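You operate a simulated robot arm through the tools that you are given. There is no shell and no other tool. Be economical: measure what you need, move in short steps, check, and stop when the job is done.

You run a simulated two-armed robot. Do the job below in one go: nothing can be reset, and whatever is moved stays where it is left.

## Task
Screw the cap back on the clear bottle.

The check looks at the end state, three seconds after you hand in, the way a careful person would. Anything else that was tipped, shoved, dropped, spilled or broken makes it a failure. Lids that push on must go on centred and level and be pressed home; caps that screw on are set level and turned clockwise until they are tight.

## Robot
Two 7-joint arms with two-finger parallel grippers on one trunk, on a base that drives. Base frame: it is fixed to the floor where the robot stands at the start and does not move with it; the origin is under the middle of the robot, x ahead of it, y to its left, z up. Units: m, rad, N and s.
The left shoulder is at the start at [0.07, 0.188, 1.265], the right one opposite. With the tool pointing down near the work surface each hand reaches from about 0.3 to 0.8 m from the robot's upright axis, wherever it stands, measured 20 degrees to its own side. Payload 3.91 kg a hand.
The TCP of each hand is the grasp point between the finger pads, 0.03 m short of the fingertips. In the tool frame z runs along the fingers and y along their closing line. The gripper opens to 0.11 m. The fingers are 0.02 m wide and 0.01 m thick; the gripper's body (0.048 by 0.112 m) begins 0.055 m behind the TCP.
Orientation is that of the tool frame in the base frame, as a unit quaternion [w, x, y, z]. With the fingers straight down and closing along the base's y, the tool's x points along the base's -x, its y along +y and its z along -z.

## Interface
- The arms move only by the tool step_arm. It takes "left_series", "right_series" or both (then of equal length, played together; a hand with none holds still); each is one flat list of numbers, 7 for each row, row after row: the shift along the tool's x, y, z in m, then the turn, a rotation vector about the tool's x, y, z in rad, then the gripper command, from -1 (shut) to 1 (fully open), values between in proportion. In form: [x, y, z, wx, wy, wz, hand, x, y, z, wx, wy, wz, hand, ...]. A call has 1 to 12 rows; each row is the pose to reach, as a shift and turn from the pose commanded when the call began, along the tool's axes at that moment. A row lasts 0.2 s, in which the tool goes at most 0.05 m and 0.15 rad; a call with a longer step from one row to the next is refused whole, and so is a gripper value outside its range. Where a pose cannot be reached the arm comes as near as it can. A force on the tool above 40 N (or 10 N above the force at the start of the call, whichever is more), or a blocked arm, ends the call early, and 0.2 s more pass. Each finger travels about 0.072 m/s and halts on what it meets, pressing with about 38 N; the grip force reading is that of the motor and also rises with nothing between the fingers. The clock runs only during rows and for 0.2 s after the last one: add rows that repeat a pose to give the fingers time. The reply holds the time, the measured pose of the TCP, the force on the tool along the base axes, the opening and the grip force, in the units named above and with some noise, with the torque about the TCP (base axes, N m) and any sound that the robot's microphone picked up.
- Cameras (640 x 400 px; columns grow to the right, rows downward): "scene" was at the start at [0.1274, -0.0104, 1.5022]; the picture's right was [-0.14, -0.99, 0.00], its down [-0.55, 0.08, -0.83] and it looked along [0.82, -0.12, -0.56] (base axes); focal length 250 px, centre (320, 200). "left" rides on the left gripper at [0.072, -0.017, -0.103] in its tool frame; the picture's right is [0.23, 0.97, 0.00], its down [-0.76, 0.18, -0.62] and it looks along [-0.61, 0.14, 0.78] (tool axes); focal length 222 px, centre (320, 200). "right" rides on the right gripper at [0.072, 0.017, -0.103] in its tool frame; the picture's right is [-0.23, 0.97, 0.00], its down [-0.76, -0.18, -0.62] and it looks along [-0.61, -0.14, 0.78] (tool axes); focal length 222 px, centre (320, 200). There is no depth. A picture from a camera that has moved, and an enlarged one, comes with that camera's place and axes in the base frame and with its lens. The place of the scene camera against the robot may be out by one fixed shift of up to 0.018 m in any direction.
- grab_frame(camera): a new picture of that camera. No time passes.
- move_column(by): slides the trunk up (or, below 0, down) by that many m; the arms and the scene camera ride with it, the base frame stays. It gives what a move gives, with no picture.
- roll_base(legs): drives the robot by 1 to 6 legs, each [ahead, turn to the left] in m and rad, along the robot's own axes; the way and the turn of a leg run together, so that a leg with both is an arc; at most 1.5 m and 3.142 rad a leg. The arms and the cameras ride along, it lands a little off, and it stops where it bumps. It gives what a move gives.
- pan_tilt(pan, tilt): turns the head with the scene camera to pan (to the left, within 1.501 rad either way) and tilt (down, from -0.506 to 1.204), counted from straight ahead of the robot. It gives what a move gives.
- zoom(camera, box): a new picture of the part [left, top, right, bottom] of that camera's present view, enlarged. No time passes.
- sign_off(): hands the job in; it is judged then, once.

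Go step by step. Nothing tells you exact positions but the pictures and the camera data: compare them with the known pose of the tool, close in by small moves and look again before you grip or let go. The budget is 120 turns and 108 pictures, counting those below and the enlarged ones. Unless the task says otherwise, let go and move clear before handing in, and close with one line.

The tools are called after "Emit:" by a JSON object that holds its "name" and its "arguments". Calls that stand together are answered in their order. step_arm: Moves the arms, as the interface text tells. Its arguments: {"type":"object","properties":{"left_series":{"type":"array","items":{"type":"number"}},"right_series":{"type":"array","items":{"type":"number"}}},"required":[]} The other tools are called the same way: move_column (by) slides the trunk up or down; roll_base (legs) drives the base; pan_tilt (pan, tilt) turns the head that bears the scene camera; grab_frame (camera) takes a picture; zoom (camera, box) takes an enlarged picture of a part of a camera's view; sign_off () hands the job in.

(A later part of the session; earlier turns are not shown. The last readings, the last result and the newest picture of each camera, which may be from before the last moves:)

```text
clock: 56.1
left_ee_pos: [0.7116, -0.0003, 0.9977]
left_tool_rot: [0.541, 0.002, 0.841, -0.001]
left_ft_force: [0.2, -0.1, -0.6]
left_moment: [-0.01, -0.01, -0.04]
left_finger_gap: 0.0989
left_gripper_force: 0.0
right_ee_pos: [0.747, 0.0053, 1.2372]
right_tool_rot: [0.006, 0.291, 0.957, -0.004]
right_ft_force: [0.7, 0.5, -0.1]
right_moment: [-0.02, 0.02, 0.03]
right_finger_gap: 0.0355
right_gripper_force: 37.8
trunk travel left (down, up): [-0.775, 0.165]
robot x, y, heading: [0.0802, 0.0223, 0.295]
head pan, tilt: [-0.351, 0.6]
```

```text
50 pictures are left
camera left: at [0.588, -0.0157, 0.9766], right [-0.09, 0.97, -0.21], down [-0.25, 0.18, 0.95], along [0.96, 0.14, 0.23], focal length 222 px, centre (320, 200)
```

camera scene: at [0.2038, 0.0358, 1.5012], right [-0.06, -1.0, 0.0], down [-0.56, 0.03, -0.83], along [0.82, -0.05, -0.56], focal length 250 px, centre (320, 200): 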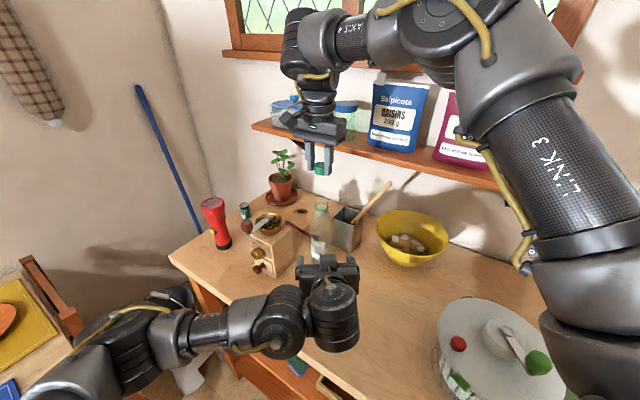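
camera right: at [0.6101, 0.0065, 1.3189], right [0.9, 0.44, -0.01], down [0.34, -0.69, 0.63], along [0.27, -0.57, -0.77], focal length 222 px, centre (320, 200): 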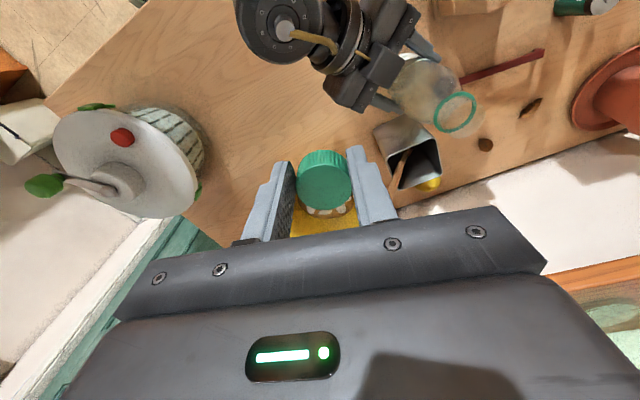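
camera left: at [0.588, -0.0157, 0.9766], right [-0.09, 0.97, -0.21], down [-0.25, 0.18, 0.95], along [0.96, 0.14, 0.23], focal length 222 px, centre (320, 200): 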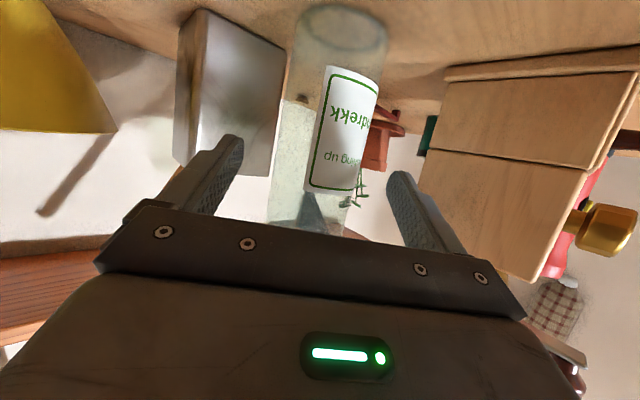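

Emit:
{"name": "step_arm", "arguments": {"left_series": [0.001, 0, 0.012, 0, 0, 0, 0.8, 0.002, 0, 0.024, 0, 0, 0, 0.8, 0.003, 0, 0.036, 0, 0, 0, 0.8, 0.003, 0, 0.036, 0, 0, 0, 0.4, 0.003, 0, 0.036, 0, 0, 0, 0.2, 0.003, 0, 0.036, 0, 0, 0, 0.1, 0.003, 0, 0.036, 0, 0, 0, 0.05, 0.003, 0, 0.036, 0, 0, 0, -0.05, 0.003, 0, 0.036, 0, 0, 0, -0.3, 0.003, 0, 0.036, 0, 0, 0, -1, 0.003, 0, 0.036, 0, 0, 0, -1]}}

Emit:
{"name": "grab_frame", "arguments": {"camera": "left"}}

Emit:
{"name": "zoom", "arguments": {"camera": "scene", "box": [240, 110, 400, 270]}}

Emit:
{"name": "grab_frame", "arguments": {"camera": "right"}}

```text
clock: 58.5
left_ee_pos: [0.7431, -0.0007, 0.9793]
left_tool_rot: [0.54, 0.003, 0.842, -0.001]
left_ft_force: [-0.6, 0.1, 0.2]
left_moment: [0.01, 0.0, 0.02]
left_finger_gap: 0.0592
left_gripper_force: 38.0
right_ee_pos: [0.7476, 0.0049, 1.2384]
right_tool_rot: [0.005, 0.291, 0.957, -0.003]
right_ft_force: [-0.2, -0.1, 0.0]
right_moment: [0.01, 0.0, 0.04]
right_finger_gap: 0.0354
right_gripper_force: 38.3
trunk travel left (down, up): [-0.775, 0.165]
robot x, y, heading: [0.0785, 0.0226, 0.292]
head pan, tilt: [-0.351, 0.6]
```

```text
49 pictures are left
camera left: at [0.6191, -0.0162, 0.9563], right [-0.09, 0.97, -0.21], down [-0.25, 0.18, 0.95], along [0.96, 0.14, 0.23], focal length 222 px, centre (320, 200)
```

left: 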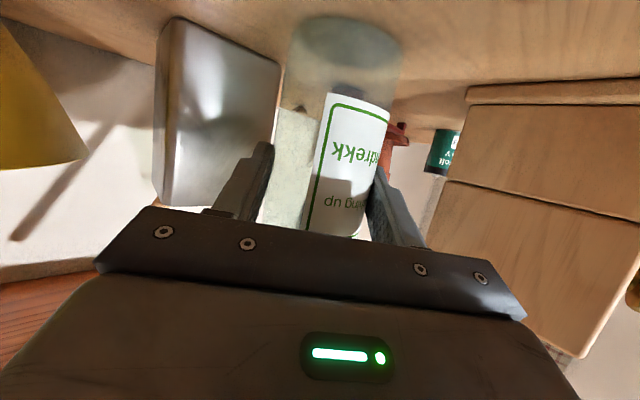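

```text
2.50 times, centred on (320, 190) of scene
camera zoom: at [0.2041, 0.0358, 1.5011], right [-0.06, -1.0, 0.0], down [-0.56, 0.03, -0.82], along [0.82, -0.05, -0.57], focal length 626 px, centre (320, 225)
```

zoom: 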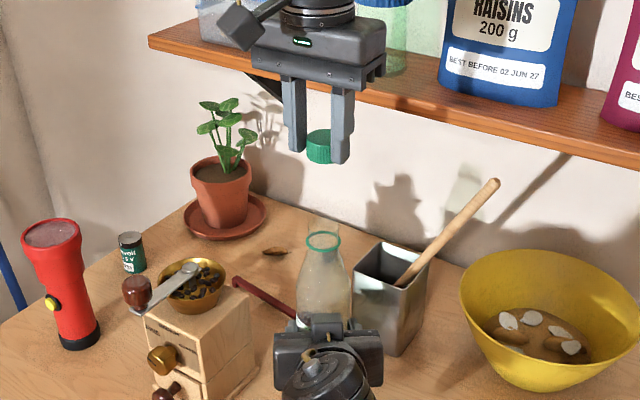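

```text
47 pictures are left
camera right: at [0.6951, 0.0595, 1.3415], right [0.73, 0.68, 0.0], down [0.53, -0.57, 0.63], along [0.43, -0.46, -0.77], focal length 222 px, centre (320, 200)
```

right: 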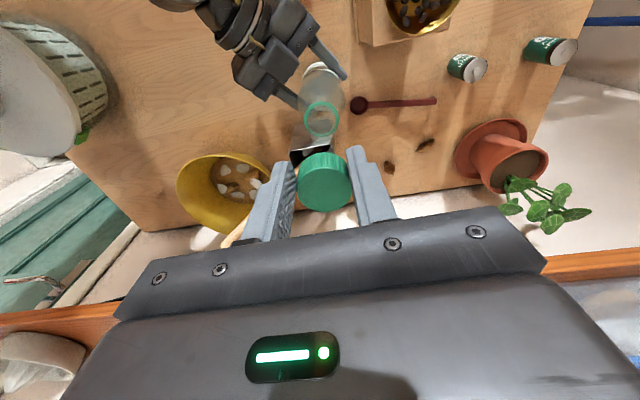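

Both views agree that the cap is directly above the rim to within about 2 mm. I'll lower it to just above the rim and look again.

Emit:
{"name": "step_arm", "arguments": {"right_series": [0, 0, 0.03, 0, 0, 0, -1, 0, 0, 0.055, 0, 0, 0, -1, 0, 0, 0.075, 0, 0, 0, -1, 0, 0, 0.085, 0, 0, 0, -1, 0, 0, 0.085, 0, 0, 0, -1]}}

Emit:
{"name": "zoom", "arguments": {"camera": "right", "box": [220, 90, 420, 215]}}

Emit:
{"name": "zoom", "arguments": {"camera": "scene", "box": [280, 150, 360, 230]}}

```text
clock: 59.7
left_ee_pos: [0.741, 0.0014, 0.9776]
left_tool_rot: [0.541, 0.003, 0.841, 0.0]
left_ft_force: [10.0, -2.2, -15.1]
left_moment: [0.33, 0.06, -0.02]
left_finger_gap: 0.0597
left_gripper_force: 38.2
right_ee_pos: [0.7483, 0.0049, 1.1566]
right_tool_rot: [0.008, 0.291, 0.957, -0.001]
right_ft_force: [-4.0, 1.7, 39.6]
right_moment: [0.01, 0.23, 0.0]
right_finger_gap: 0.0354
right_gripper_force: 37.6
trunk travel left (down, up): [-0.775, 0.165]
robot x, y, heading: [0.08, 0.0229, 0.298]
head pan, tilt: [-0.351, 0.6]
```

```text
3.20 times, centred on (320, 152) of right
camera zoom: at [0.6951, 0.0581, 1.2602], right [0.73, 0.68, 0.01], down [0.52, -0.57, 0.64], along [0.44, -0.46, -0.77], focal length 711 px, centre (320, 352)
```

zoom: 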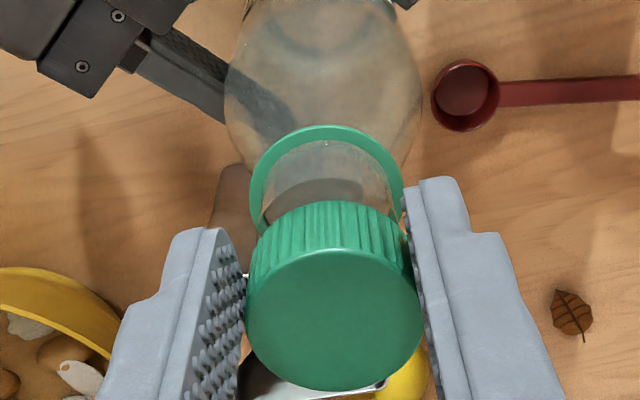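

```text
5.00 times, centred on (320, 190) of scene
camera zoom: at [0.2013, 0.0359, 1.5018], right [-0.06, -1.0, 0.0], down [-0.56, 0.03, -0.83], along [0.82, -0.05, -0.56], focal length 1253 px, centre (320, 250)
```

zoom: 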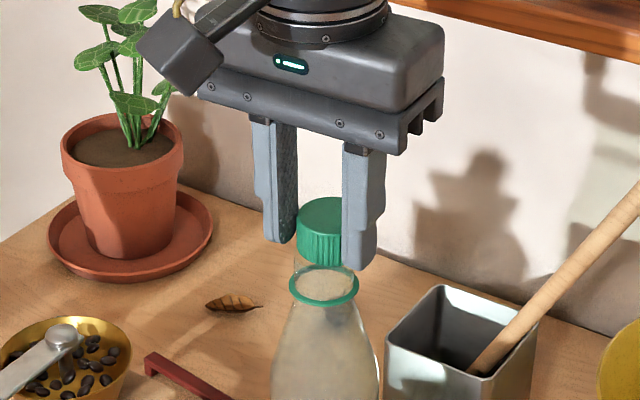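

Contact came earlier than expected: the green ring is a collar, and clear threads rise above it to z≈1.12. I'll lift off and check alignment against the glass neck itself.

Emit:
{"name": "step_arm", "arguments": {"right_series": [0, 0, -0.005, 0, 0, 0, -1, 0, 0, -0.012, 0, 0, 0, -1, 0, 0, -0.02, 0, 0, 0, -1, 0, 0, -0.02, 0, 0, 0, -1]}}

Emit:
{"name": "zoom", "arguments": {"camera": "right", "box": [260, 100, 380, 200]}}

Emit:
{"name": "zoom", "arguments": {"camera": "scene", "box": [295, 160, 345, 225]}}

```text
clock: 60.7
left_ee_pos: [0.7436, -0.0002, 0.978]
left_tool_rot: [0.54, 0.002, 0.842, -0.002]
left_ft_force: [-1.4, 0.8, 2.3]
left_moment: [0.12, 0.07, 0.02]
left_finger_gap: 0.0594
left_gripper_force: 37.8
right_ee_pos: [0.7489, 0.0031, 1.1719]
right_tool_rot: [0.005, 0.292, 0.957, -0.004]
right_ft_force: [-0.1, -0.4, 0.1]
right_moment: [-0.01, 0.01, 0.0]
right_finger_gap: 0.0356
right_gripper_force: 37.9
trunk travel left (down, up): [-0.775, 0.165]
robot x, y, heading: [0.0755, 0.0258, 0.301]
head pan, tilt: [-0.351, 0.6]
```

```text
4.00 times, centred on (320, 150) of right
camera zoom: at [0.6964, 0.0579, 1.2754], right [0.73, 0.68, 0.0], down [0.53, -0.57, 0.63], along [0.43, -0.47, -0.77], focal length 888 px, centre (320, 400)
```

zoom: 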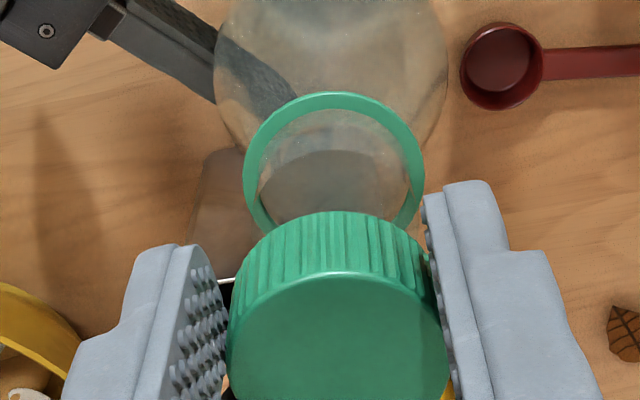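

```text
6.15 times, centred on (320, 192) of scene
camera zoom: at [0.2043, 0.0358, 1.5011], right [-0.06, -1.0, 0.0], down [-0.56, 0.03, -0.82], along [0.82, -0.05, -0.57], focal length 1542 px, centre (320, 246)
```

zoom: 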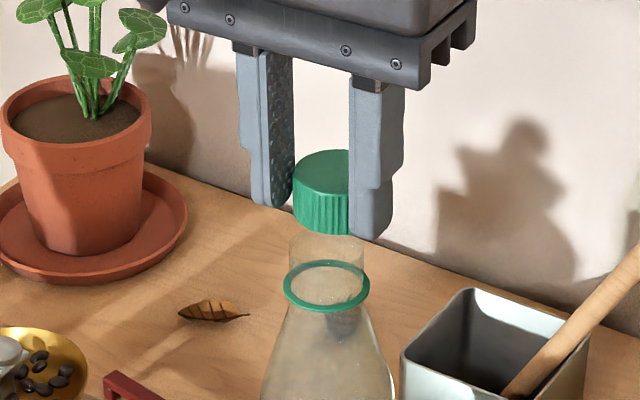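

Measuring against the ring and neck, the cap sits about 5 mm off, along -tool x. I'll correct that and come down gently.

Emit:
{"name": "step_arm", "arguments": {"right_series": [0.003, 0.0005, 0, 0, 0, 0, -1, 0.0055, 0.001, 0, 0, 0, 0, -1, 0.0055, 0.001, 0.008, 0, 0, 0, -1, 0.0055, 0.001, 0.012, 0, 0, 0, -1, 0.0055, 0.001, 0.012, 0, 0, 0, -1]}}

Emit:
{"name": "zoom", "arguments": {"camera": "scene", "box": [295, 160, 345, 225]}}

Emit:
{"name": "zoom", "arguments": {"camera": "right", "box": [260, 100, 380, 200]}}

```text
clock: 61.9
left_ee_pos: [0.7436, -0.0, 0.9777]
left_tool_rot: [0.54, 0.003, 0.842, -0.002]
left_ft_force: [0.1, -0.1, 3.9]
left_moment: [0.05, 0.0, -0.01]
left_finger_gap: 0.0593
left_gripper_force: 38.8
right_ee_pos: [0.7448, 0.0068, 1.1606]
right_tool_rot: [0.006, 0.291, 0.957, -0.003]
right_ft_force: [0.1, -0.2, 0.0]
right_moment: [0.01, 0.0, 0.0]
right_finger_gap: 0.0356
right_gripper_force: 38.1
trunk travel left (down, up): [-0.775, 0.165]
robot x, y, heading: [0.0793, 0.0219, 0.296]
head pan, tilt: [-0.351, 0.6]
```

```text
6.15 times, centred on (320, 192) of scene
camera zoom: at [0.2035, 0.0357, 1.5012], right [-0.06, -1.0, 0.0], down [-0.56, 0.03, -0.83], along [0.82, -0.05, -0.56], focal length 1542 px, centre (320, 246)
```

zoom: 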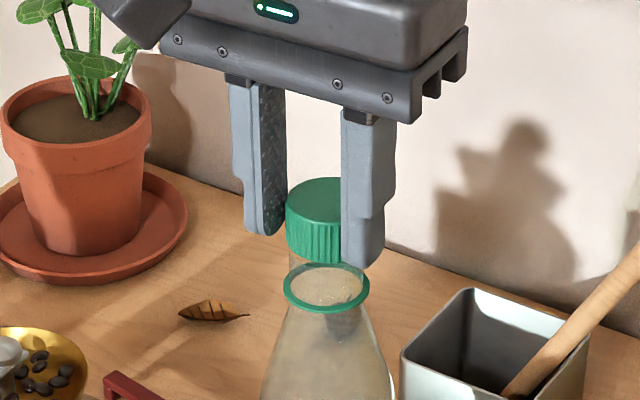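

```text
4.00 times, centred on (320, 150) of right
camera zoom: at [0.6919, 0.061, 1.2643], right [0.73, 0.68, 0.0], down [0.53, -0.57, 0.63], along [0.43, -0.46, -0.77], focal length 888 px, centre (320, 400)
```

zoom: 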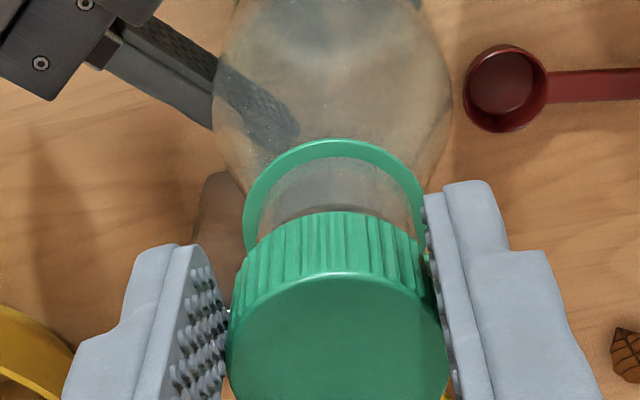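

Aligned to under 1 mm in both views. I'll lower it slowly onto the neck.

Emit:
{"name": "step_arm", "arguments": {"right_series": [0, 0, 0.003, 0, 0, 0, -1, 0, 0, 0.006, 0, 0, 0, -1, 0, 0, 0.008, 0, 0, 0, -1, 0, 0, 0.008, 0, 0, 0, -1]}}

```text
clock: 62.9
left_ee_pos: [0.7408, 0.0005, 0.9787]
left_tool_rot: [0.541, 0.004, 0.841, -0.001]
left_ft_force: [10.0, -4.5, -13.2]
left_moment: [0.21, 0.07, -0.08]
left_finger_gap: 0.059
left_gripper_force: 37.6
right_ee_pos: [0.7432, 0.0059, 1.1538]
right_tool_rot: [0.008, 0.292, 0.957, -0.002]
right_ft_force: [-4.4, 2.4, 39.0]
right_moment: [0.18, 0.07, -0.05]
right_finger_gap: 0.0358
right_gripper_force: 38.0
trunk travel left (down, up): [-0.775, 0.165]
robot x, y, heading: [0.0786, 0.0216, 0.298]
head pan, tilt: [-0.351, 0.6]
```

The cap is resting on the thread start with about 39 N, which is more than needed. I'll ease off slightly and start turning clockwise.

Emit:
{"name": "step_arm", "arguments": {"right_series": [0, 0, -0.002, 0, 0, 0, -1, 0, 0, -0.002, 0, 0, 0.12, -1, 0, 0, -0.002, 0, 0, 0.24, -1, 0, 0, -0.002, 0, 0, 0.36, -1, 0, 0, -0.0015, 0, 0, 0.48, -1, 0, 0, -0.0015, 0, 0, 0.6, -1]}}

Emit:
{"name": "zoom", "arguments": {"camera": "scene", "box": [295, 160, 345, 225]}}

```text
clock: 64.3
left_ee_pos: [0.7429, -0.0015, 0.9793]
left_tool_rot: [0.541, 0.004, 0.841, -0.003]
left_ft_force: [-7.7, -11.4, 5.5]
left_moment: [1.1, -1.12, -0.22]
left_finger_gap: 0.0592
left_gripper_force: 37.9
right_ee_pos: [0.745, 0.0073, 1.1535]
right_tool_rot: [0.008, 0.563, 0.827, -0.001]
right_ft_force: [8.2, 9.1, -2.0]
right_moment: [0.31, -0.19, 0.24]
right_finger_gap: 0.0353
right_gripper_force: 38.2
trunk travel left (down, up): [-0.775, 0.165]
robot x, y, heading: [0.0792, 0.0231, 0.295]
head pan, tilt: [-0.351, 0.6]
```

```text
6.15 times, centred on (320, 192) of scene
camera zoom: at [0.2033, 0.0354, 1.5013], right [-0.06, -1.0, 0.0], down [-0.56, 0.03, -0.83], along [0.82, -0.05, -0.56], focal length 1542 px, centre (320, 246)
```

zoom: 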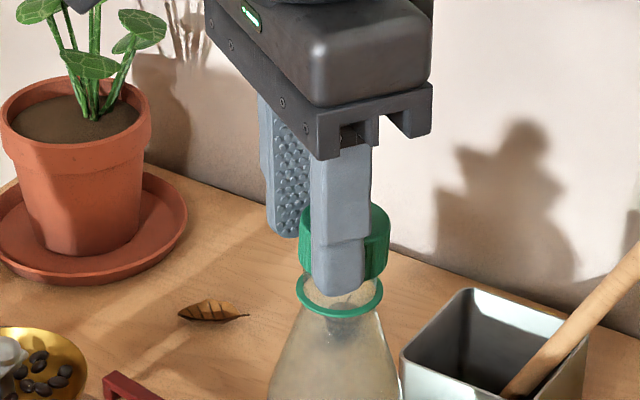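

The cap sits about 10 mm off the tool axis, so turning has dragged the neck sideways. I'll shift back to unload it, then let go and regrip the cap centred.

Emit:
{"name": "step_arm", "arguments": {"right_series": [0.0008, 0.003, 0, 0, 0, 0, -1, 0.0018, 0.0057, 0, 0, 0, 0, -1, 0.0018, 0.0057, 0, 0, 0, 0, -1]}}

Emit:
{"name": "zoom", "arguments": {"camera": "scene", "box": [295, 160, 345, 225]}}

Emit:
{"name": "zoom", "arguments": {"camera": "right", "box": [260, 100, 380, 200]}}

```text
clock: 65.1
left_ee_pos: [0.7446, 0.0007, 0.9783]
left_tool_rot: [0.541, 0.0, 0.841, 0.0]
left_ft_force: [8.0, -3.6, 9.9]
left_moment: [0.19, 0.57, 0.05]
left_finger_gap: 0.0591
left_gripper_force: 37.8
right_ee_pos: [0.7499, 0.0096, 1.1528]
right_tool_rot: [0.007, 0.561, 0.827, -0.003]
right_ft_force: [-5.1, 2.3, 0.4]
right_moment: [0.1, 0.15, 0.01]
right_finger_gap: 0.0356
right_gripper_force: 38.1
trunk travel left (down, up): [-0.775, 0.165]
robot x, y, heading: [0.0758, 0.0232, 0.296]
head pan, tilt: [-0.351, 0.6]
```

```text
6.15 times, centred on (320, 192) of scene
camera zoom: at [0.2031, 0.0356, 1.5013], right [-0.06, -1.0, 0.0], down [-0.56, 0.03, -0.83], along [0.82, -0.05, -0.56], focal length 1542 px, centre (320, 246)
```

zoom: 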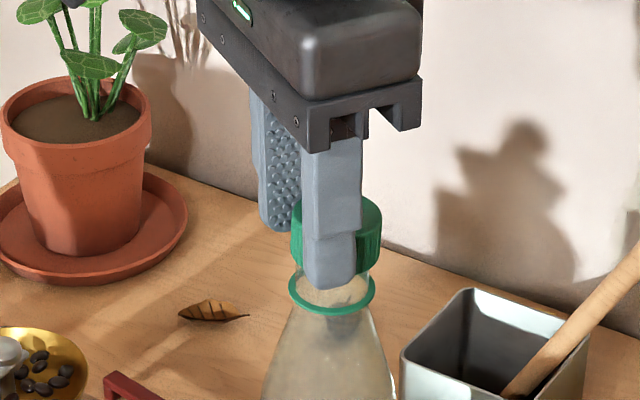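

```text
4.00 times, centred on (320, 150) of right
camera zoom: at [0.7354, 0.0832, 1.2575], right [0.99, 0.15, 0.01], down [0.11, -0.77, 0.63], along [0.1, -0.62, -0.77], focal length 888 px, centre (320, 400)
```

zoom: 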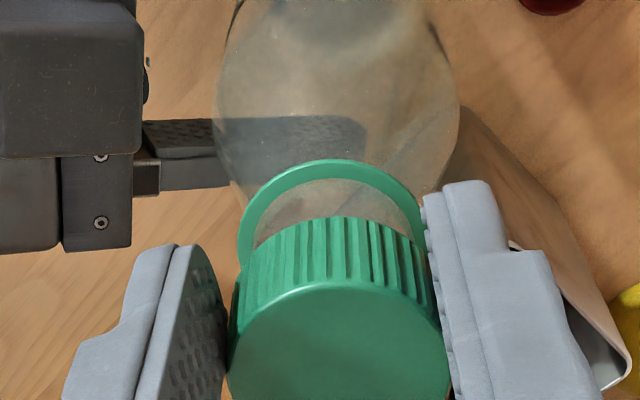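

Side loads are small now. I'll open the right fingers a little and see how the cap sits.

Emit:
{"name": "step_arm", "arguments": {"right_series": [0, 0, 0, 0, 0, 0, -0.25, 0, 0, 0, 0, 0, 0, -0.1, 0, 0, 0, 0, 0, 0, 0.0, 0, 0, 0, 0, 0, 0, 0.1, 0, 0, 0, 0, 0, 0, 0.1]}}

Emit:
{"name": "zoom", "arguments": {"camera": "scene", "box": [295, 160, 345, 225]}}

Emit:
{"name": "zoom", "arguments": {"camera": "right", "box": [260, 100, 380, 200]}}

```text
clock: 66.3
left_ee_pos: [0.7411, -0.0, 0.9791]
left_tool_rot: [0.541, 0.002, 0.841, -0.001]
left_ft_force: [0.5, 4.1, 9.5]
left_moment: [0.16, 0.01, -0.02]
left_finger_gap: 0.0589
left_gripper_force: 37.9
right_ee_pos: [0.7491, 0.0107, 1.1545]
right_tool_rot: [0.007, 0.562, 0.827, -0.002]
right_ft_force: [-0.4, 0.6, -0.3]
right_moment: [-0.01, -0.01, 0.04]
right_finger_gap: 0.0609
right_gripper_force: 0.1
trunk travel left (down, up): [-0.775, 0.165]
robot x, y, heading: [0.0775, 0.025, 0.294]
head pan, tilt: [-0.351, 0.6]
```

```text
6.15 times, centred on (320, 192) of scene
camera zoom: at [0.2027, 0.0365, 1.5013], right [-0.06, -1.0, 0.0], down [-0.56, 0.03, -0.83], along [0.82, -0.05, -0.56], focal length 1542 px, centre (320, 246)
```

zoom: 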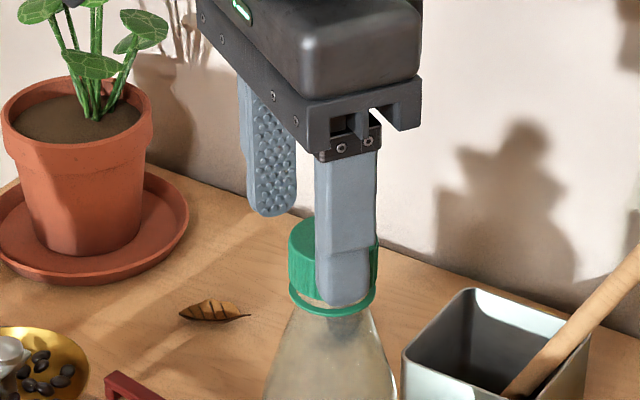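

```text
4.00 times, centred on (320, 150) of right
camera zoom: at [0.7351, 0.0841, 1.2577], right [0.99, 0.15, 0.01], down [0.11, -0.77, 0.63], along [0.1, -0.62, -0.77], focal length 888 px, centre (320, 400)
```

zoom: 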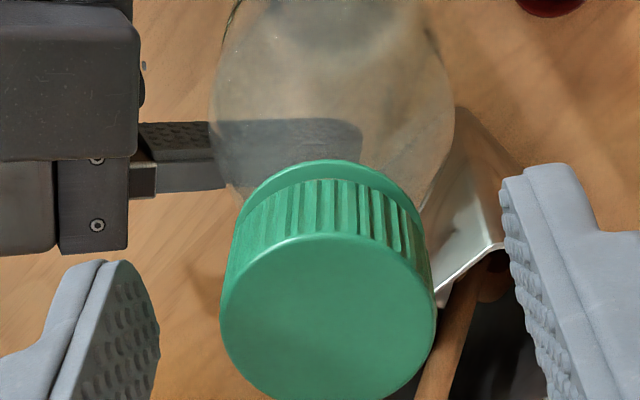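

Once released, the cap settled down level over the neck. I'll centre the hand on it, unwind the wrist, lower slightly and regrip.

Emit:
{"name": "step_arm", "arguments": {"right_series": [-0.006, -0.0005, 0, 0, 0, 0, 0.2, -0.011, -0.001, 0, 0, 0, -0.1, 0.2, -0.011, -0.001, 0, 0, 0, -0.24, 0.2, -0.011, -0.001, 0, 0, 0, -0.38, 0.2, -0.011, -0.001, 0, 0, 0, -0.5, 0.2, -0.011, -0.001, 0, 0, 0, -0.6, 0.2, -0.011, -0.001, 0.006, 0, 0, -0.6, 0.2, -0.011, -0.001, 0.011, 0, 0, -0.6, 0.2, -0.011, -0.001, 0.011, 0, 0, -0.6, 0.2]}}

Emit:
{"name": "zoom", "arguments": {"camera": "scene", "box": [295, 160, 345, 225]}}

Emit:
{"name": "zoom", "arguments": {"camera": "right", "box": [250, 110, 390, 220]}}

```text
clock: 68.3
left_ee_pos: [0.7419, 0.0003, 0.9786]
left_tool_rot: [0.541, 0.002, 0.841, -0.001]
left_ft_force: [-1.2, 2.0, 6.2]
left_moment: [0.03, 0.14, 0.0]
left_finger_gap: 0.0589
left_gripper_force: 38.1
right_ee_pos: [0.7496, -0.0003, 1.1437]
right_tool_rot: [0.007, 0.292, 0.956, -0.004]
right_ft_force: [-0.4, 1.1, 0.7]
right_moment: [-0.01, -0.03, 0.03]
right_finger_gap: 0.066
right_gripper_force: 0.0
trunk travel left (down, up): [-0.775, 0.165]
robot x, y, heading: [0.0775, 0.0246, 0.293]
head pan, tilt: [-0.351, 0.6]
```

```text
6.15 times, centred on (320, 192) of scene
camera zoom: at [0.2029, 0.036, 1.5012], right [-0.06, -1.0, 0.0], down [-0.56, 0.03, -0.83], along [0.82, -0.05, -0.56], focal length 1542 px, centre (320, 246)
```

zoom: 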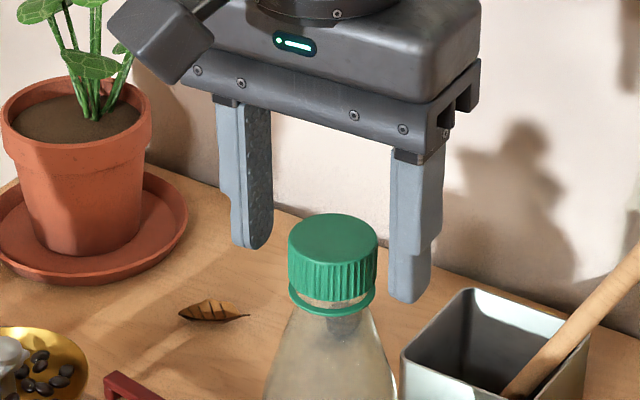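

```text
3.64 times, centred on (320, 165) of right
camera zoom: at [0.6982, 0.0545, 1.2473], right [0.73, 0.68, 0.0], down [0.53, -0.57, 0.63], along [0.43, -0.46, -0.77], focal length 808 px, centre (320, 327)
```

zoom: 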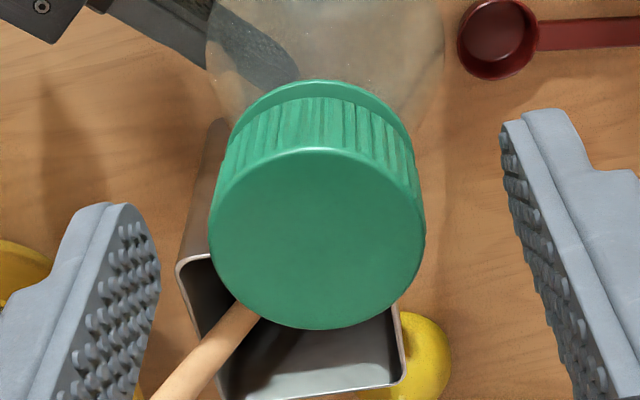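

The cap sits level and the hand is centred on it to within 1 mm. I'll drop 3 mm, close, and turn clockwise.

Emit:
{"name": "step_arm", "arguments": {"right_series": [0, 0, 0.003, 0, 0, 0, 0.0, 0, 0, 0.003, 0, 0, 0, -0.2, 0, 0, 0.003, 0, 0, 0, -0.5, 0, 0, 0.003, 0, 0, 0, -1, 0, 0, 0.003, 0, 0, 0, -1]}}

Emit:
{"name": "step_arm", "arguments": {"right_series": [0, 0, 0, 0, 0, 0.12, -1, 0, 0, 0, 0, 0, 0.24, -1, 0, 0, 0.0005, 0, 0, 0.36, -1, 0, 0, 0.0005, 0, 0, 0.48, -1, 0, 0, 0.001, 0, 0, 0.6, -1, 0, 0, 0.001, 0, 0, 0.72, -1]}}

Emit:
{"name": "zoom", "arguments": {"camera": "scene", "box": [295, 160, 345, 225]}}

```text
clock: 69.5
left_ee_pos: [0.7418, -0.0001, 0.9798]
left_tool_rot: [0.541, 0.001, 0.841, 0.0]
left_ft_force: [1.7, 1.4, 3.8]
left_moment: [-0.26, 0.53, 0.0]
left_finger_gap: 0.0589
left_gripper_force: 38.0
right_ee_pos: [0.752, -0.0007, 1.1408]
right_tool_rot: [0.007, 0.291, 0.957, -0.004]
right_ft_force: [-2.2, -2.3, -0.1]
right_moment: [0.02, 0.04, -0.01]
right_finger_gap: 0.0369
right_gripper_force: 38.2
trunk travel left (down, up): [-0.775, 0.165]
robot x, y, heading: [0.0775, 0.0224, 0.295]
head pan, tilt: [-0.351, 0.6]
```

```text
clock: 70.9
left_ee_pos: [0.7428, -0.0001, 0.9785]
left_tool_rot: [0.541, 0.002, 0.841, -0.001]
left_ft_force: [3.5, -2.4, 0.7]
left_moment: [0.28, 0.07, -0.07]
left_finger_gap: 0.0591
left_gripper_force: 38.1
right_ee_pos: [0.7513, 0.0003, 1.139]
right_tool_rot: [0.007, 0.61, 0.792, -0.002]
right_ft_force: [-1.9, 3.8, 4.5]
right_moment: [0.5, 0.21, 0.04]
right_finger_gap: 0.0364
right_gripper_force: 38.1
trunk travel left (down, up): [-0.775, 0.165]
robot x, y, heading: [0.0765, 0.0241, 0.296]
head pan, tilt: [-0.351, 0.6]
```

```text
6.15 times, centred on (320, 192) of scene
camera zoom: at [0.2032, 0.0361, 1.5012], right [-0.06, -1.0, 0.0], down [-0.56, 0.03, -0.83], along [0.82, -0.05, -0.56], focal length 1542 px, centre (320, 246)
```

zoom: 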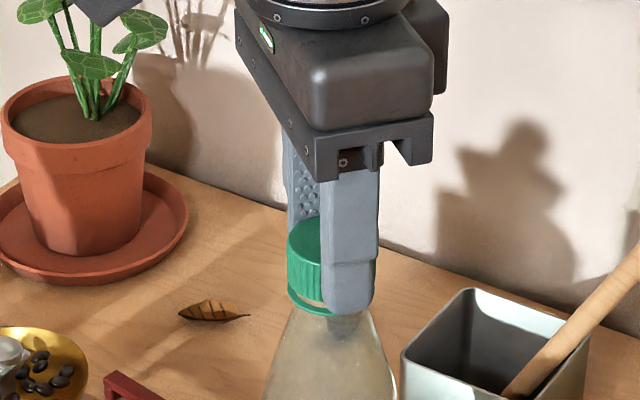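

Turning cleanly with low side forces. Torque is still near zero, so I'll keep going clockwise.

Emit:
{"name": "step_arm", "arguments": {"right_series": [0, 0, 0, 0, 0, 0.13, -1, 0, 0, 0, 0, 0, 0.26, -1, 0, 0, 0.0005, 0, 0, 0.39, -1, 0, 0, 0.0005, 0, 0, 0.52, -1, 0, 0, 0.0005, 0, 0, 0.65, -1, 0, 0, 0.001, 0, 0, 0.78, -1, 0, 0, 0.001, 0, 0, 0.91, -1, 0, 0, 0.001, 0, 0, 1.04, -1]}}

Emit:
{"name": "zoom", "arguments": {"camera": "scene", "box": [295, 160, 345, 225]}}

```text
clock: 72.7
left_ee_pos: [0.7423, -0.001, 0.9787]
left_tool_rot: [0.54, 0.002, 0.841, -0.001]
left_ft_force: [-9.2, -1.4, -0.9]
left_moment: [-0.27, -0.88, 0.0]
left_finger_gap: 0.0591
left_gripper_force: 38.2
right_ee_pos: [0.7532, -0.0, 1.1381]
right_tool_rot: [0.007, 0.923, 0.384, 0.002]
right_ft_force: [9.0, 0.2, 10.4]
right_moment: [0.17, -0.23, 0.02]
right_finger_gap: 0.0365
right_gripper_force: 37.7
trunk travel left (down, up): [-0.775, 0.165]
robot x, y, heading: [0.0812, 0.0262, 0.295]
head pan, tilt: [-0.351, 0.6]
```

```text
6.15 times, centred on (320, 192) of scene
camera zoom: at [0.2024, 0.0355, 1.5013], right [-0.06, -1.0, 0.0], down [-0.56, 0.03, -0.83], along [0.82, -0.05, -0.56], focal length 1542 px, centre (320, 246)
```

zoom: 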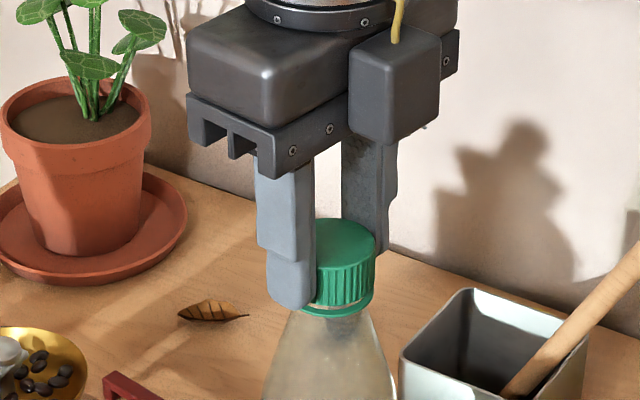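

Emit:
{"name": "step_arm", "arguments": {"right_series": [0.001, 0.001, -0.0005, 0, 0, 0.13, -1, 0.001, 0.001, -0.0005, 0, 0, 0.26, -1, 0.001, 0.001, 0, 0, 0, 0.39, -1, 0.001, 0.001, 0, 0, 0, 0.52, -1, 0.001, 0.001, 0, 0, 0, 0.65, -1, 0.001, 0.001, 0, 0, 0, 0.78, -1, 0.001, 0.001, 0, 0, 0, 0.91, -1]}}

Emit:
{"name": "zoom", "arguments": {"camera": "scene", "box": [295, 160, 345, 225]}}

```text
clock: 74.3
left_ee_pos: [0.7416, 0.0003, 0.9798]
left_tool_rot: [0.54, 0.002, 0.842, -0.001]
left_ft_force: [0.0, 1.9, 1.8]
left_moment: [-0.3, -0.26, 0.01]
left_finger_gap: 0.059
left_gripper_force: 38.6
right_ee_pos: [0.7538, -0.0008, 1.1391]
right_tool_rot: [0.004, 0.998, -0.062, 0.004]
right_ft_force: [-0.5, -1.7, 2.3]
right_moment: [0.2, 0.25, -0.02]
right_finger_gap: 0.0365
right_gripper_force: 38.4
trunk travel left (down, up): [-0.775, 0.165]
robot x, y, heading: [0.0788, 0.0235, 0.292]
head pan, tilt: [-0.351, 0.6]
```

```text
6.15 times, centred on (320, 192) of scene
camera zoom: at [0.2034, 0.036, 1.5012], right [-0.06, -1.0, 0.0], down [-0.56, 0.03, -0.83], along [0.82, -0.05, -0.56], focal length 1542 px, centre (320, 246)
```

zoom: 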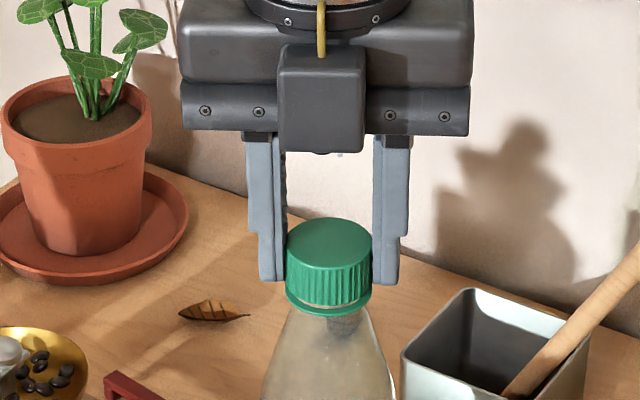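

About 2.7 rad turned so far with no resistance. I'll continue as far as the wrist allows, with a light downward press.

Emit:
{"name": "step_arm", "arguments": {"right_series": [0, 0, 0.001, 0, 0, 0.13, -1, 0, 0, 0.001, 0, 0, 0.26, -1, 0, 0, 0.0015, 0, 0, 0.39, -1, 0, 0, 0.0015, 0, 0, 0.52, -1, 0, 0, 0.0015, 0, 0, 0.65, -1, 0, 0, 0.002, 0, 0, 0.78, -1, 0, 0, 0.002, 0, 0, 0.91, -1]}}

Emit:
{"name": "zoom", "arguments": {"camera": "scene", "box": [295, 160, 345, 225]}}

```text
clock: 75.9
left_ee_pos: [0.7423, -0.0002, 0.9786]
left_tool_rot: [0.541, 0.003, 0.841, -0.002]
left_ft_force: [16.3, 0.3, -3.1]
left_moment: [0.04, 1.0, -0.05]
left_finger_gap: 0.059
left_gripper_force: 38.1
right_ee_pos: [0.7534, 0.0006, 1.1366]
right_tool_rot: [0.002, 0.87, -0.492, 0.007]
right_ft_force: [-10.7, 2.4, 17.9]
right_moment: [0.5, 0.71, 0.02]
right_finger_gap: 0.0362
right_gripper_force: 38.0
trunk travel left (down, up): [-0.775, 0.165]
robot x, y, heading: [0.0784, 0.0261, 0.295]
head pan, tilt: [-0.351, 0.6]
```

```text
6.15 times, centred on (320, 192) of scene
camera zoom: at [0.2029, 0.0363, 1.5013], right [-0.06, -1.0, 0.0], down [-0.56, 0.03, -0.83], along [0.82, -0.05, -0.56], focal length 1542 px, centre (320, 246)
```

zoom: 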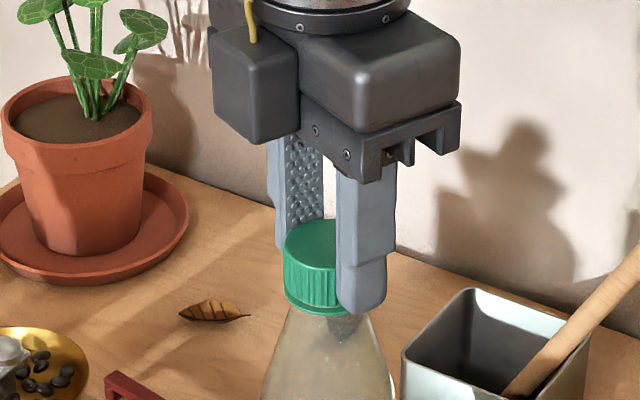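

The cap has come down closer to the ring. Still no stop, so I'll carry on.

Emit:
{"name": "step_arm", "arguments": {"right_series": [-0.0005, 0.001, 0, 0, 0, 0.13, -1, -0.0005, 0.001, 0, 0, 0, 0.26, -1, -0.0005, 0.001, 0, 0, 0, 0.39, -1, -0.0005, 0.001, 0, 0, 0, 0.52, -1, -0.0005, 0.001, 0.0005, 0, 0, 0.65, -1, -0.0005, 0.001, 0.0005, 0, 0, 0.78, -1, -0.0005, 0.001, 0.0005, 0, 0, 0.91, -1]}}

Emit:
{"name": "zoom", "arguments": {"camera": "scene", "box": [295, 160, 345, 225]}}

```text
clock: 77.5
left_ee_pos: [0.7422, -0.0009, 0.9791]
left_tool_rot: [0.54, 0.003, 0.841, -0.001]
left_ft_force: [-7.6, 2.3, -3.8]
left_moment: [-0.12, -0.35, -0.01]
left_finger_gap: 0.0591
left_gripper_force: 38.1
right_ee_pos: [0.752, 0.0004, 1.1361]
right_tool_rot: [0.001, -0.564, 0.826, -0.007]
right_ft_force: [5.3, -1.8, 8.0]
right_moment: [0.03, -0.17, -0.02]
right_finger_gap: 0.036
right_gripper_force: 38.2
trunk travel left (down, up): [-0.775, 0.165]
robot x, y, heading: [0.0792, 0.0238, 0.294]
head pan, tilt: [-0.351, 0.6]
```

```text
6.15 times, centred on (320, 192) of scene
camera zoom: at [0.203, 0.0359, 1.5012], right [-0.06, -1.0, 0.0], down [-0.56, 0.03, -0.83], along [0.82, -0.05, -0.56], focal length 1542 px, centre (320, 246)
```

zoom: 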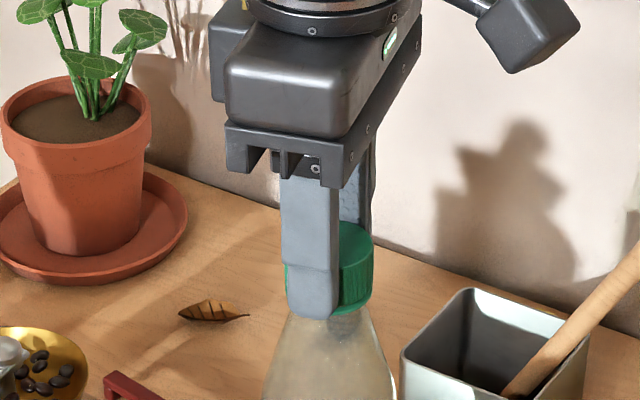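

The wrist is nearly fully wound. I'll release, look at the cap, and unwind for another grip.

Emit:
{"name": "step_arm", "arguments": {"right_series": [0, 0, 0, 0, 0, 0, -0.2, 0, 0, 0, 0, 0, 0, 0, 0, 0, -0.002, 0, 0, 0, 0.2, 0, 0, -0.004, 0, 0, -0.14, 0.2, 0, 0, -0.004, 0, 0, -0.28, 0.2, 0, 0, -0.004, 0, 0, -0.42, 0.2, 0, 0, -0.004, 0, 0, -0.56, 0.2, 0, 0, -0.004, 0, 0, -0.7, 0.2, 0, 0, -0.004, 0, 0, -0.84, 0.2, 0, 0, -0.004, 0, 0, -0.98, 0.2, 0, 0, -0.004, 0, 0, -1.12, 0.2, 0, 0, -0.004, 0, 0, -1.26, 0.2]}}

Emit:
{"name": "step_arm", "arguments": {"right_series": [0, 0, 0, 0, 0, -0.14, 0.2, 0, 0, 0, 0, 0, -0.28, 0.2, 0, 0, 0, 0, 0, -0.42, 0.2, 0, 0, 0, 0, 0, -0.56, 0.2, 0, 0, 0, 0, 0, -0.7, 0.2, 0, 0, 0, 0, 0, -0.84, 0.2, 0, 0, 0, 0, 0, -0.98, 0.2, 0, 0, 0, 0, 0, -1.12, 0.2, 0, 0, 0, 0, 0, -1.26, 0.2, 0, 0, 0, 0, 0, -1.4, 0.2, 0, 0, 0, 0, 0, -1.54, 0.2, 0, 0, 0, 0, 0, -1.68, 0.2]}}

Emit:
{"name": "step_arm", "arguments": {"right_series": [0, 0, 0, 0, 0, -0.14, 0.2, 0, 0, 0, 0, 0, -0.28, 0.2, 0, 0, 0, 0, 0, -0.42, 0.2, 0, 0, 0, 0, 0, -0.56, 0.2, 0, 0, 0, 0, 0, -0.7, 0.2, 0, 0, 0, 0, 0, -0.84, 0.2, 0, 0, 0, 0, 0, -0.98, 0.2, 0, 0, 0, 0, 0, -1.12, 0.2, 0, 0, 0, 0, 0, -1.26, 0.2, 0, 0, 0, 0, 0, -1.4, 0.2, 0, 0, 0, 0, 0, -1.5, 0.2]}}

Emit:
{"name": "zoom", "arguments": {"camera": "scene", "box": [295, 160, 345, 225]}}

Emit:
{"name": "zoom", "arguments": {"camera": "right", "box": [250, 110, 390, 220]}}

```text
clock: 80.1
left_ee_pos: [0.7421, -0.0, 0.9782]
left_tool_rot: [0.54, 0.002, 0.842, -0.001]
left_ft_force: [1.0, 0.4, 4.9]
left_moment: [-0.01, -0.01, 0.01]
left_finger_gap: 0.0587
left_gripper_force: 38.2
right_ee_pos: [0.7538, -0.0006, 1.1397]
right_tool_rot: [0.003, 0.943, -0.332, 0.007]
right_ft_force: [0.4, -0.3, 0.6]
right_moment: [-0.02, 0.0, 0.03]
right_finger_gap: 0.0657
right_gripper_force: 0.1
trunk travel left (down, up): [-0.775, 0.165]
robot x, y, heading: [0.0818, 0.0212, 0.297]
head pan, tilt: [-0.351, 0.6]
```

```text
clock: 82.7
left_ee_pos: [0.7422, -0.0003, 0.979]
left_tool_rot: [0.54, 0.002, 0.841, -0.001]
left_ft_force: [-0.4, -0.2, 3.1]
left_moment: [-0.01, 0.07, 0.05]
left_finger_gap: 0.0591
left_gripper_force: 38.7
right_ee_pos: [0.7519, 0.0009, 1.14]
right_tool_rot: [0.007, 0.877, 0.48, 0.002]
right_ft_force: [0.4, -0.4, -0.2]
right_moment: [0.04, 0.04, 0.0]
right_finger_gap: 0.066
right_gripper_force: 0.1
trunk travel left (down, up): [-0.775, 0.165]
robot x, y, heading: [0.079, 0.0227, 0.294]
head pan, tilt: [-0.351, 0.6]
```

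```text
clock: 85.1
left_ee_pos: [0.743, 0.0001, 0.9791]
left_tool_rot: [0.54, 0.003, 0.841, -0.001]
left_ft_force: [0.1, -0.4, 2.9]
left_moment: [-0.02, 0.07, 0.02]
left_finger_gap: 0.0591
left_gripper_force: 37.7
right_ee_pos: [0.7533, -0.0003, 1.139]
right_tool_rot: [0.006, 0.314, 0.95, -0.004]
right_ft_force: [-0.1, 0.4, 0.1]
right_moment: [0.01, -0.01, -0.01]
right_finger_gap: 0.066
right_gripper_force: 0.2
trunk travel left (down, up): [-0.775, 0.165]
robot x, y, heading: [0.0815, 0.0271, 0.296]
head pan, tilt: [-0.351, 0.6]
```

```text
6.15 times, centred on (320, 192) of scene
camera zoom: at [0.2035, 0.0358, 1.5012], right [-0.06, -1.0, 0.0], down [-0.56, 0.03, -0.83], along [0.82, -0.05, -0.56], focal length 1542 px, centre (320, 246)
```

zoom: 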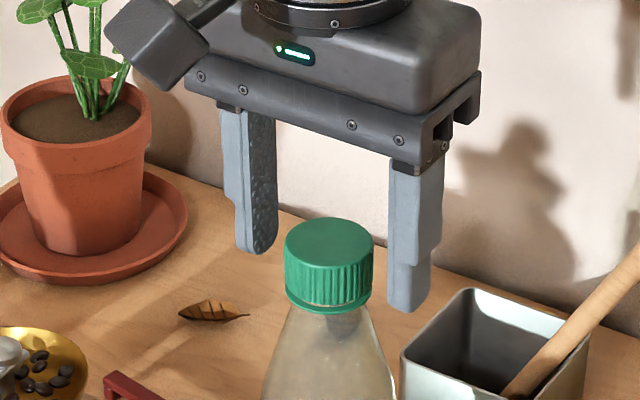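

```text
3.64 times, centred on (320, 165) of right
camera zoom: at [0.7026, 0.0558, 1.2424], right [0.76, 0.65, 0.0], down [0.5, -0.59, 0.63], along [0.41, -0.48, -0.77], focal length 808 px, centre (320, 327)
```

zoom: 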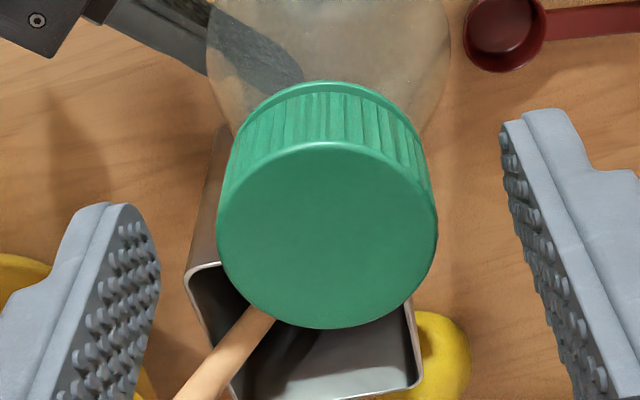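

The gap to the ring has shrunk, so the thread is engaged and pulling down. I'll regrip and turn again.

Emit:
{"name": "step_arm", "arguments": {"right_series": [0, 0.001, 0, 0, 0, 0, 0.0, 0, 0.001, 0, 0, 0, 0, -0.2, 0, 0.001, 0, 0, 0, 0, -0.5, 0, 0.001, 0, 0, 0, 0, -1, 0, 0.001, 0, 0, 0, 0, -1, 0, 0.001, 0, 0, 0, 0.13, -1, 0, 0.001, 0, 0, 0, 0.26, -1, 0, 0.001, 0, 0, 0, 0.39, -1, 0, 0.001, 0, 0, 0, 0.52, -1, 0, 0.001, 0, 0, 0, 0.65, -1, 0, 0.001, 0.0003, 0, 0, 0.78, -1, 0, 0.001, 0.0003, 0, 0, 0.91, -1]}}

Emit:
{"name": "step_arm", "arguments": {"right_series": [0, 0, 0, 0, 0, 0.13, -1, 0, 0, 0, 0, 0, 0.26, -1, 0, 0, 0, 0, 0, 0.39, -1, 0, 0, 0.0003, 0, 0, 0.52, -1, 0, 0, 0.0003, 0, 0, 0.65, -1, 0, 0, 0.0003, 0, 0, 0.78, -1, 0, 0, 0.0005, 0, 0, 0.91, -1, 0, 0, 0.0005, 0, 0, 1.04, -1]}}

```text
clock: 87.7
left_ee_pos: [0.7424, 0.0005, 0.9785]
left_tool_rot: [0.54, 0.003, 0.841, -0.002]
left_ft_force: [-3.9, -3.1, 2.0]
left_moment: [0.28, -0.36, -0.98]
left_finger_gap: 0.0591
left_gripper_force: 37.6
right_ee_pos: [0.7526, -0.0007, 1.1384]
right_tool_rot: [0.005, 0.701, 0.714, 0.0]
right_ft_force: [3.1, 2.8, -0.6]
right_moment: [0.16, -0.14, 0.96]
right_finger_gap: 0.0371
right_gripper_force: 37.8
trunk travel left (down, up): [-0.775, 0.165]
robot x, y, heading: [0.0792, 0.0224, 0.297]
head pan, tilt: [-0.351, 0.6]
```

```text
clock: 89.5
left_ee_pos: [0.7427, -0.0005, 0.9781]
left_tool_rot: [0.54, 0.002, 0.842, -0.001]
left_ft_force: [-2.9, 2.1, 3.5]
left_moment: [-0.32, -0.38, -0.71]
left_finger_gap: 0.0593
left_gripper_force: 37.8
right_ee_pos: [0.7533, -0.0005, 1.1385]
right_tool_rot: [0.006, 0.963, 0.27, 0.002]
right_ft_force: [2.1, -1.6, -0.1]
right_moment: [-0.01, 0.05, 0.7]
right_finger_gap: 0.0373
right_gripper_force: 38.2
trunk travel left (down, up): [-0.775, 0.165]
robot x, y, heading: [0.0772, 0.0237, 0.291]
head pan, tilt: [-0.351, 0.6]
```

Torque has risen to about 0.7–0.96 Nm and is now at the fingers' slip limit, so the cap is tight. I'll release, lift clear and inspect.

Emit:
{"name": "step_arm", "arguments": {"right_series": [0, 0, 0, 0, 0, 0, -0.2, 0, 0, 0, 0, 0, 0, 0, 0, 0, 0, 0, 0, 0, 0.2, 0, 0, -0.01, 0, 0, 0, 0.2, 0, 0, -0.03, 0, 0, 0, 0.2, 0, 0, -0.06, 0, 0, 0, 0.2, 0, 0, -0.09, 0, 0, 0, 0.2]}}

Emit:
{"name": "zoom", "arguments": {"camera": "scene", "box": [295, 160, 345, 225]}}

Emit:
{"name": "zoom", "arguments": {"camera": "right", "box": [260, 60, 400, 180]}}

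```text
clock: 91.1
left_ee_pos: [0.7428, 0.0008, 0.9775]
left_tool_rot: [0.54, 0.002, 0.842, -0.001]
left_ft_force: [-2.0, 0.3, 4.7]
left_moment: [0.07, 0.18, -0.03]
left_finger_gap: 0.0588
left_gripper_force: 38.3
right_ee_pos: [0.7514, 0.0025, 1.2308]
right_tool_rot: [0.006, 0.962, 0.272, 0.004]
right_ft_force: [-1.0, -0.8, -0.2]
right_moment: [0.01, 0.01, 0.01]
right_finger_gap: 0.0658
right_gripper_force: 0.1
trunk travel left (down, up): [-0.775, 0.165]
robot x, y, heading: [0.0752, 0.0244, 0.294]
head pan, tilt: [-0.351, 0.6]
```

```text
6.15 times, centred on (320, 192) of scene
camera zoom: at [0.2026, 0.0371, 1.5012], right [-0.06, -1.0, 0.0], down [-0.56, 0.03, -0.83], along [0.82, -0.05, -0.56], focal length 1542 px, centre (320, 246)
```

zoom: 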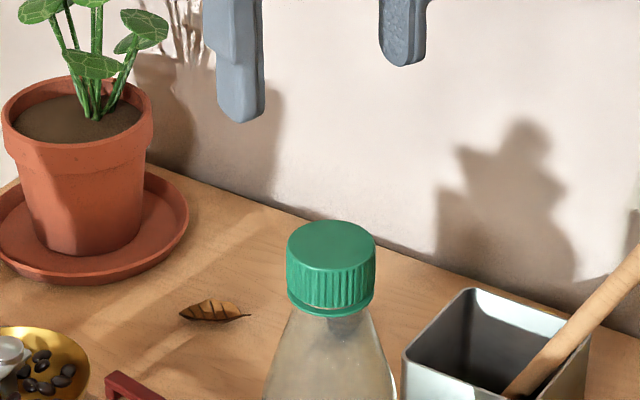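

```text
3.33 times, centred on (330, 120) of right
camera zoom: at [0.8204, 0.0265, 1.3357], right [0.31, -0.95, 0.01], down [-0.75, -0.24, 0.62], along [-0.58, -0.2, -0.79], focal length 740 px, centre (287, 467)
```

zoom: 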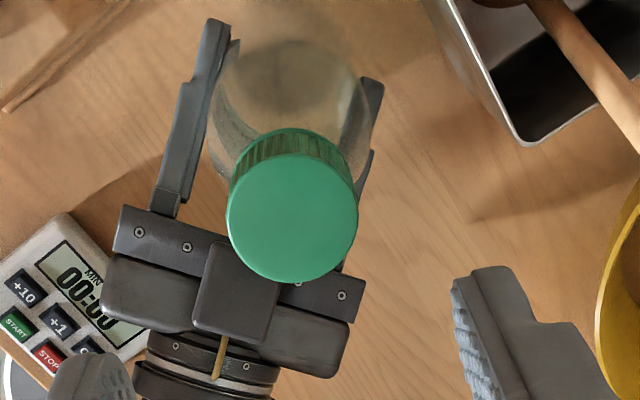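

The cap is down on its collar and level. Now I'll release the bottle with the left hand and back straight out.

Emit:
{"name": "step_arm", "arguments": {"left_series": [0, 0, 0, 0, 0, 0, 0.1, 0, 0, 0, 0, 0, 0, 0.2, 0, 0, 0, 0, 0, 0, 0.5, 0, 0, 0, 0, 0, 0, 0.8, 0, 0, 0, 0, 0, 0, 0.8, 0, 0, -0.02, 0, 0, 0, 0.8, 0, 0, -0.05, 0, 0, 0, 0.8, 0, 0, -0.09, 0, 0, 0, 0.8, 0, 0, -0.13, 0, 0, 0, 0.8]}}

Emit:
{"name": "grab_frame", "arguments": {"camera": "scene"}}

Emit:
{"name": "grab_frame", "arguments": {"camera": "left"}}

```text
clock: 93.1
left_ee_pos: [0.6199, -0.0007, 1.0306]
left_tool_rot: [0.539, 0.003, 0.842, -0.001]
left_ft_force: [0.3, -0.3, 0.3]
left_moment: [0.02, -0.04, -0.02]
left_finger_gap: 0.0989
left_gripper_force: 0.0
right_ee_pos: [0.7526, 0.0017, 1.2296]
right_tool_rot: [0.007, 0.963, 0.27, 0.003]
right_ft_force: [-0.1, -0.6, 0.4]
right_moment: [-0.03, 0.01, 0.04]
right_finger_gap: 0.0661
right_gripper_force: 0.1
trunk travel left (down, up): [-0.775, 0.165]
robot x, y, heading: [0.0778, 0.0212, 0.296]
head pan, tilt: [-0.351, 0.6]
```

```text
24 pictures are left
camera scene: at [0.2034, 0.0357, 1.5011], right [-0.06, -1.0, 0.0], down [-0.56, 0.03, -0.83], along [0.82, -0.05, -0.56], focal length 250 px, centre (320, 200)
```

scene: 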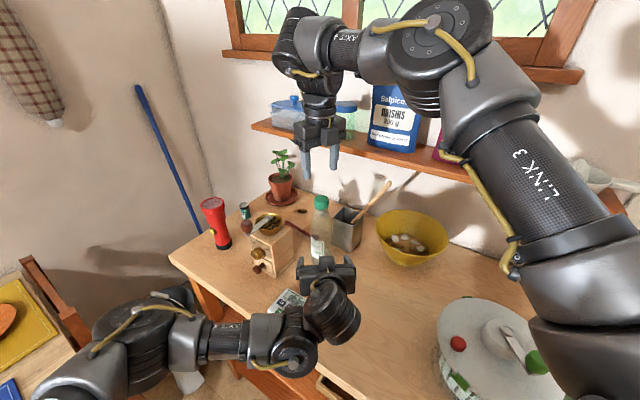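

```text
23 pictures are left
camera left: at [0.4959, -0.0161, 1.0099], right [-0.09, 0.97, -0.21], down [-0.25, 0.18, 0.95], along [0.96, 0.14, 0.23], focal length 222 px, centre (320, 200)
```

left: 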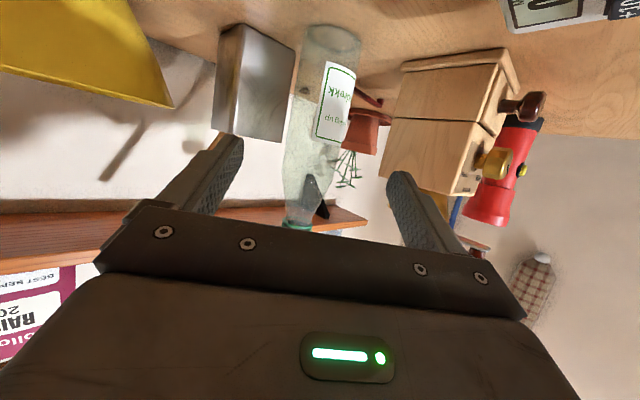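

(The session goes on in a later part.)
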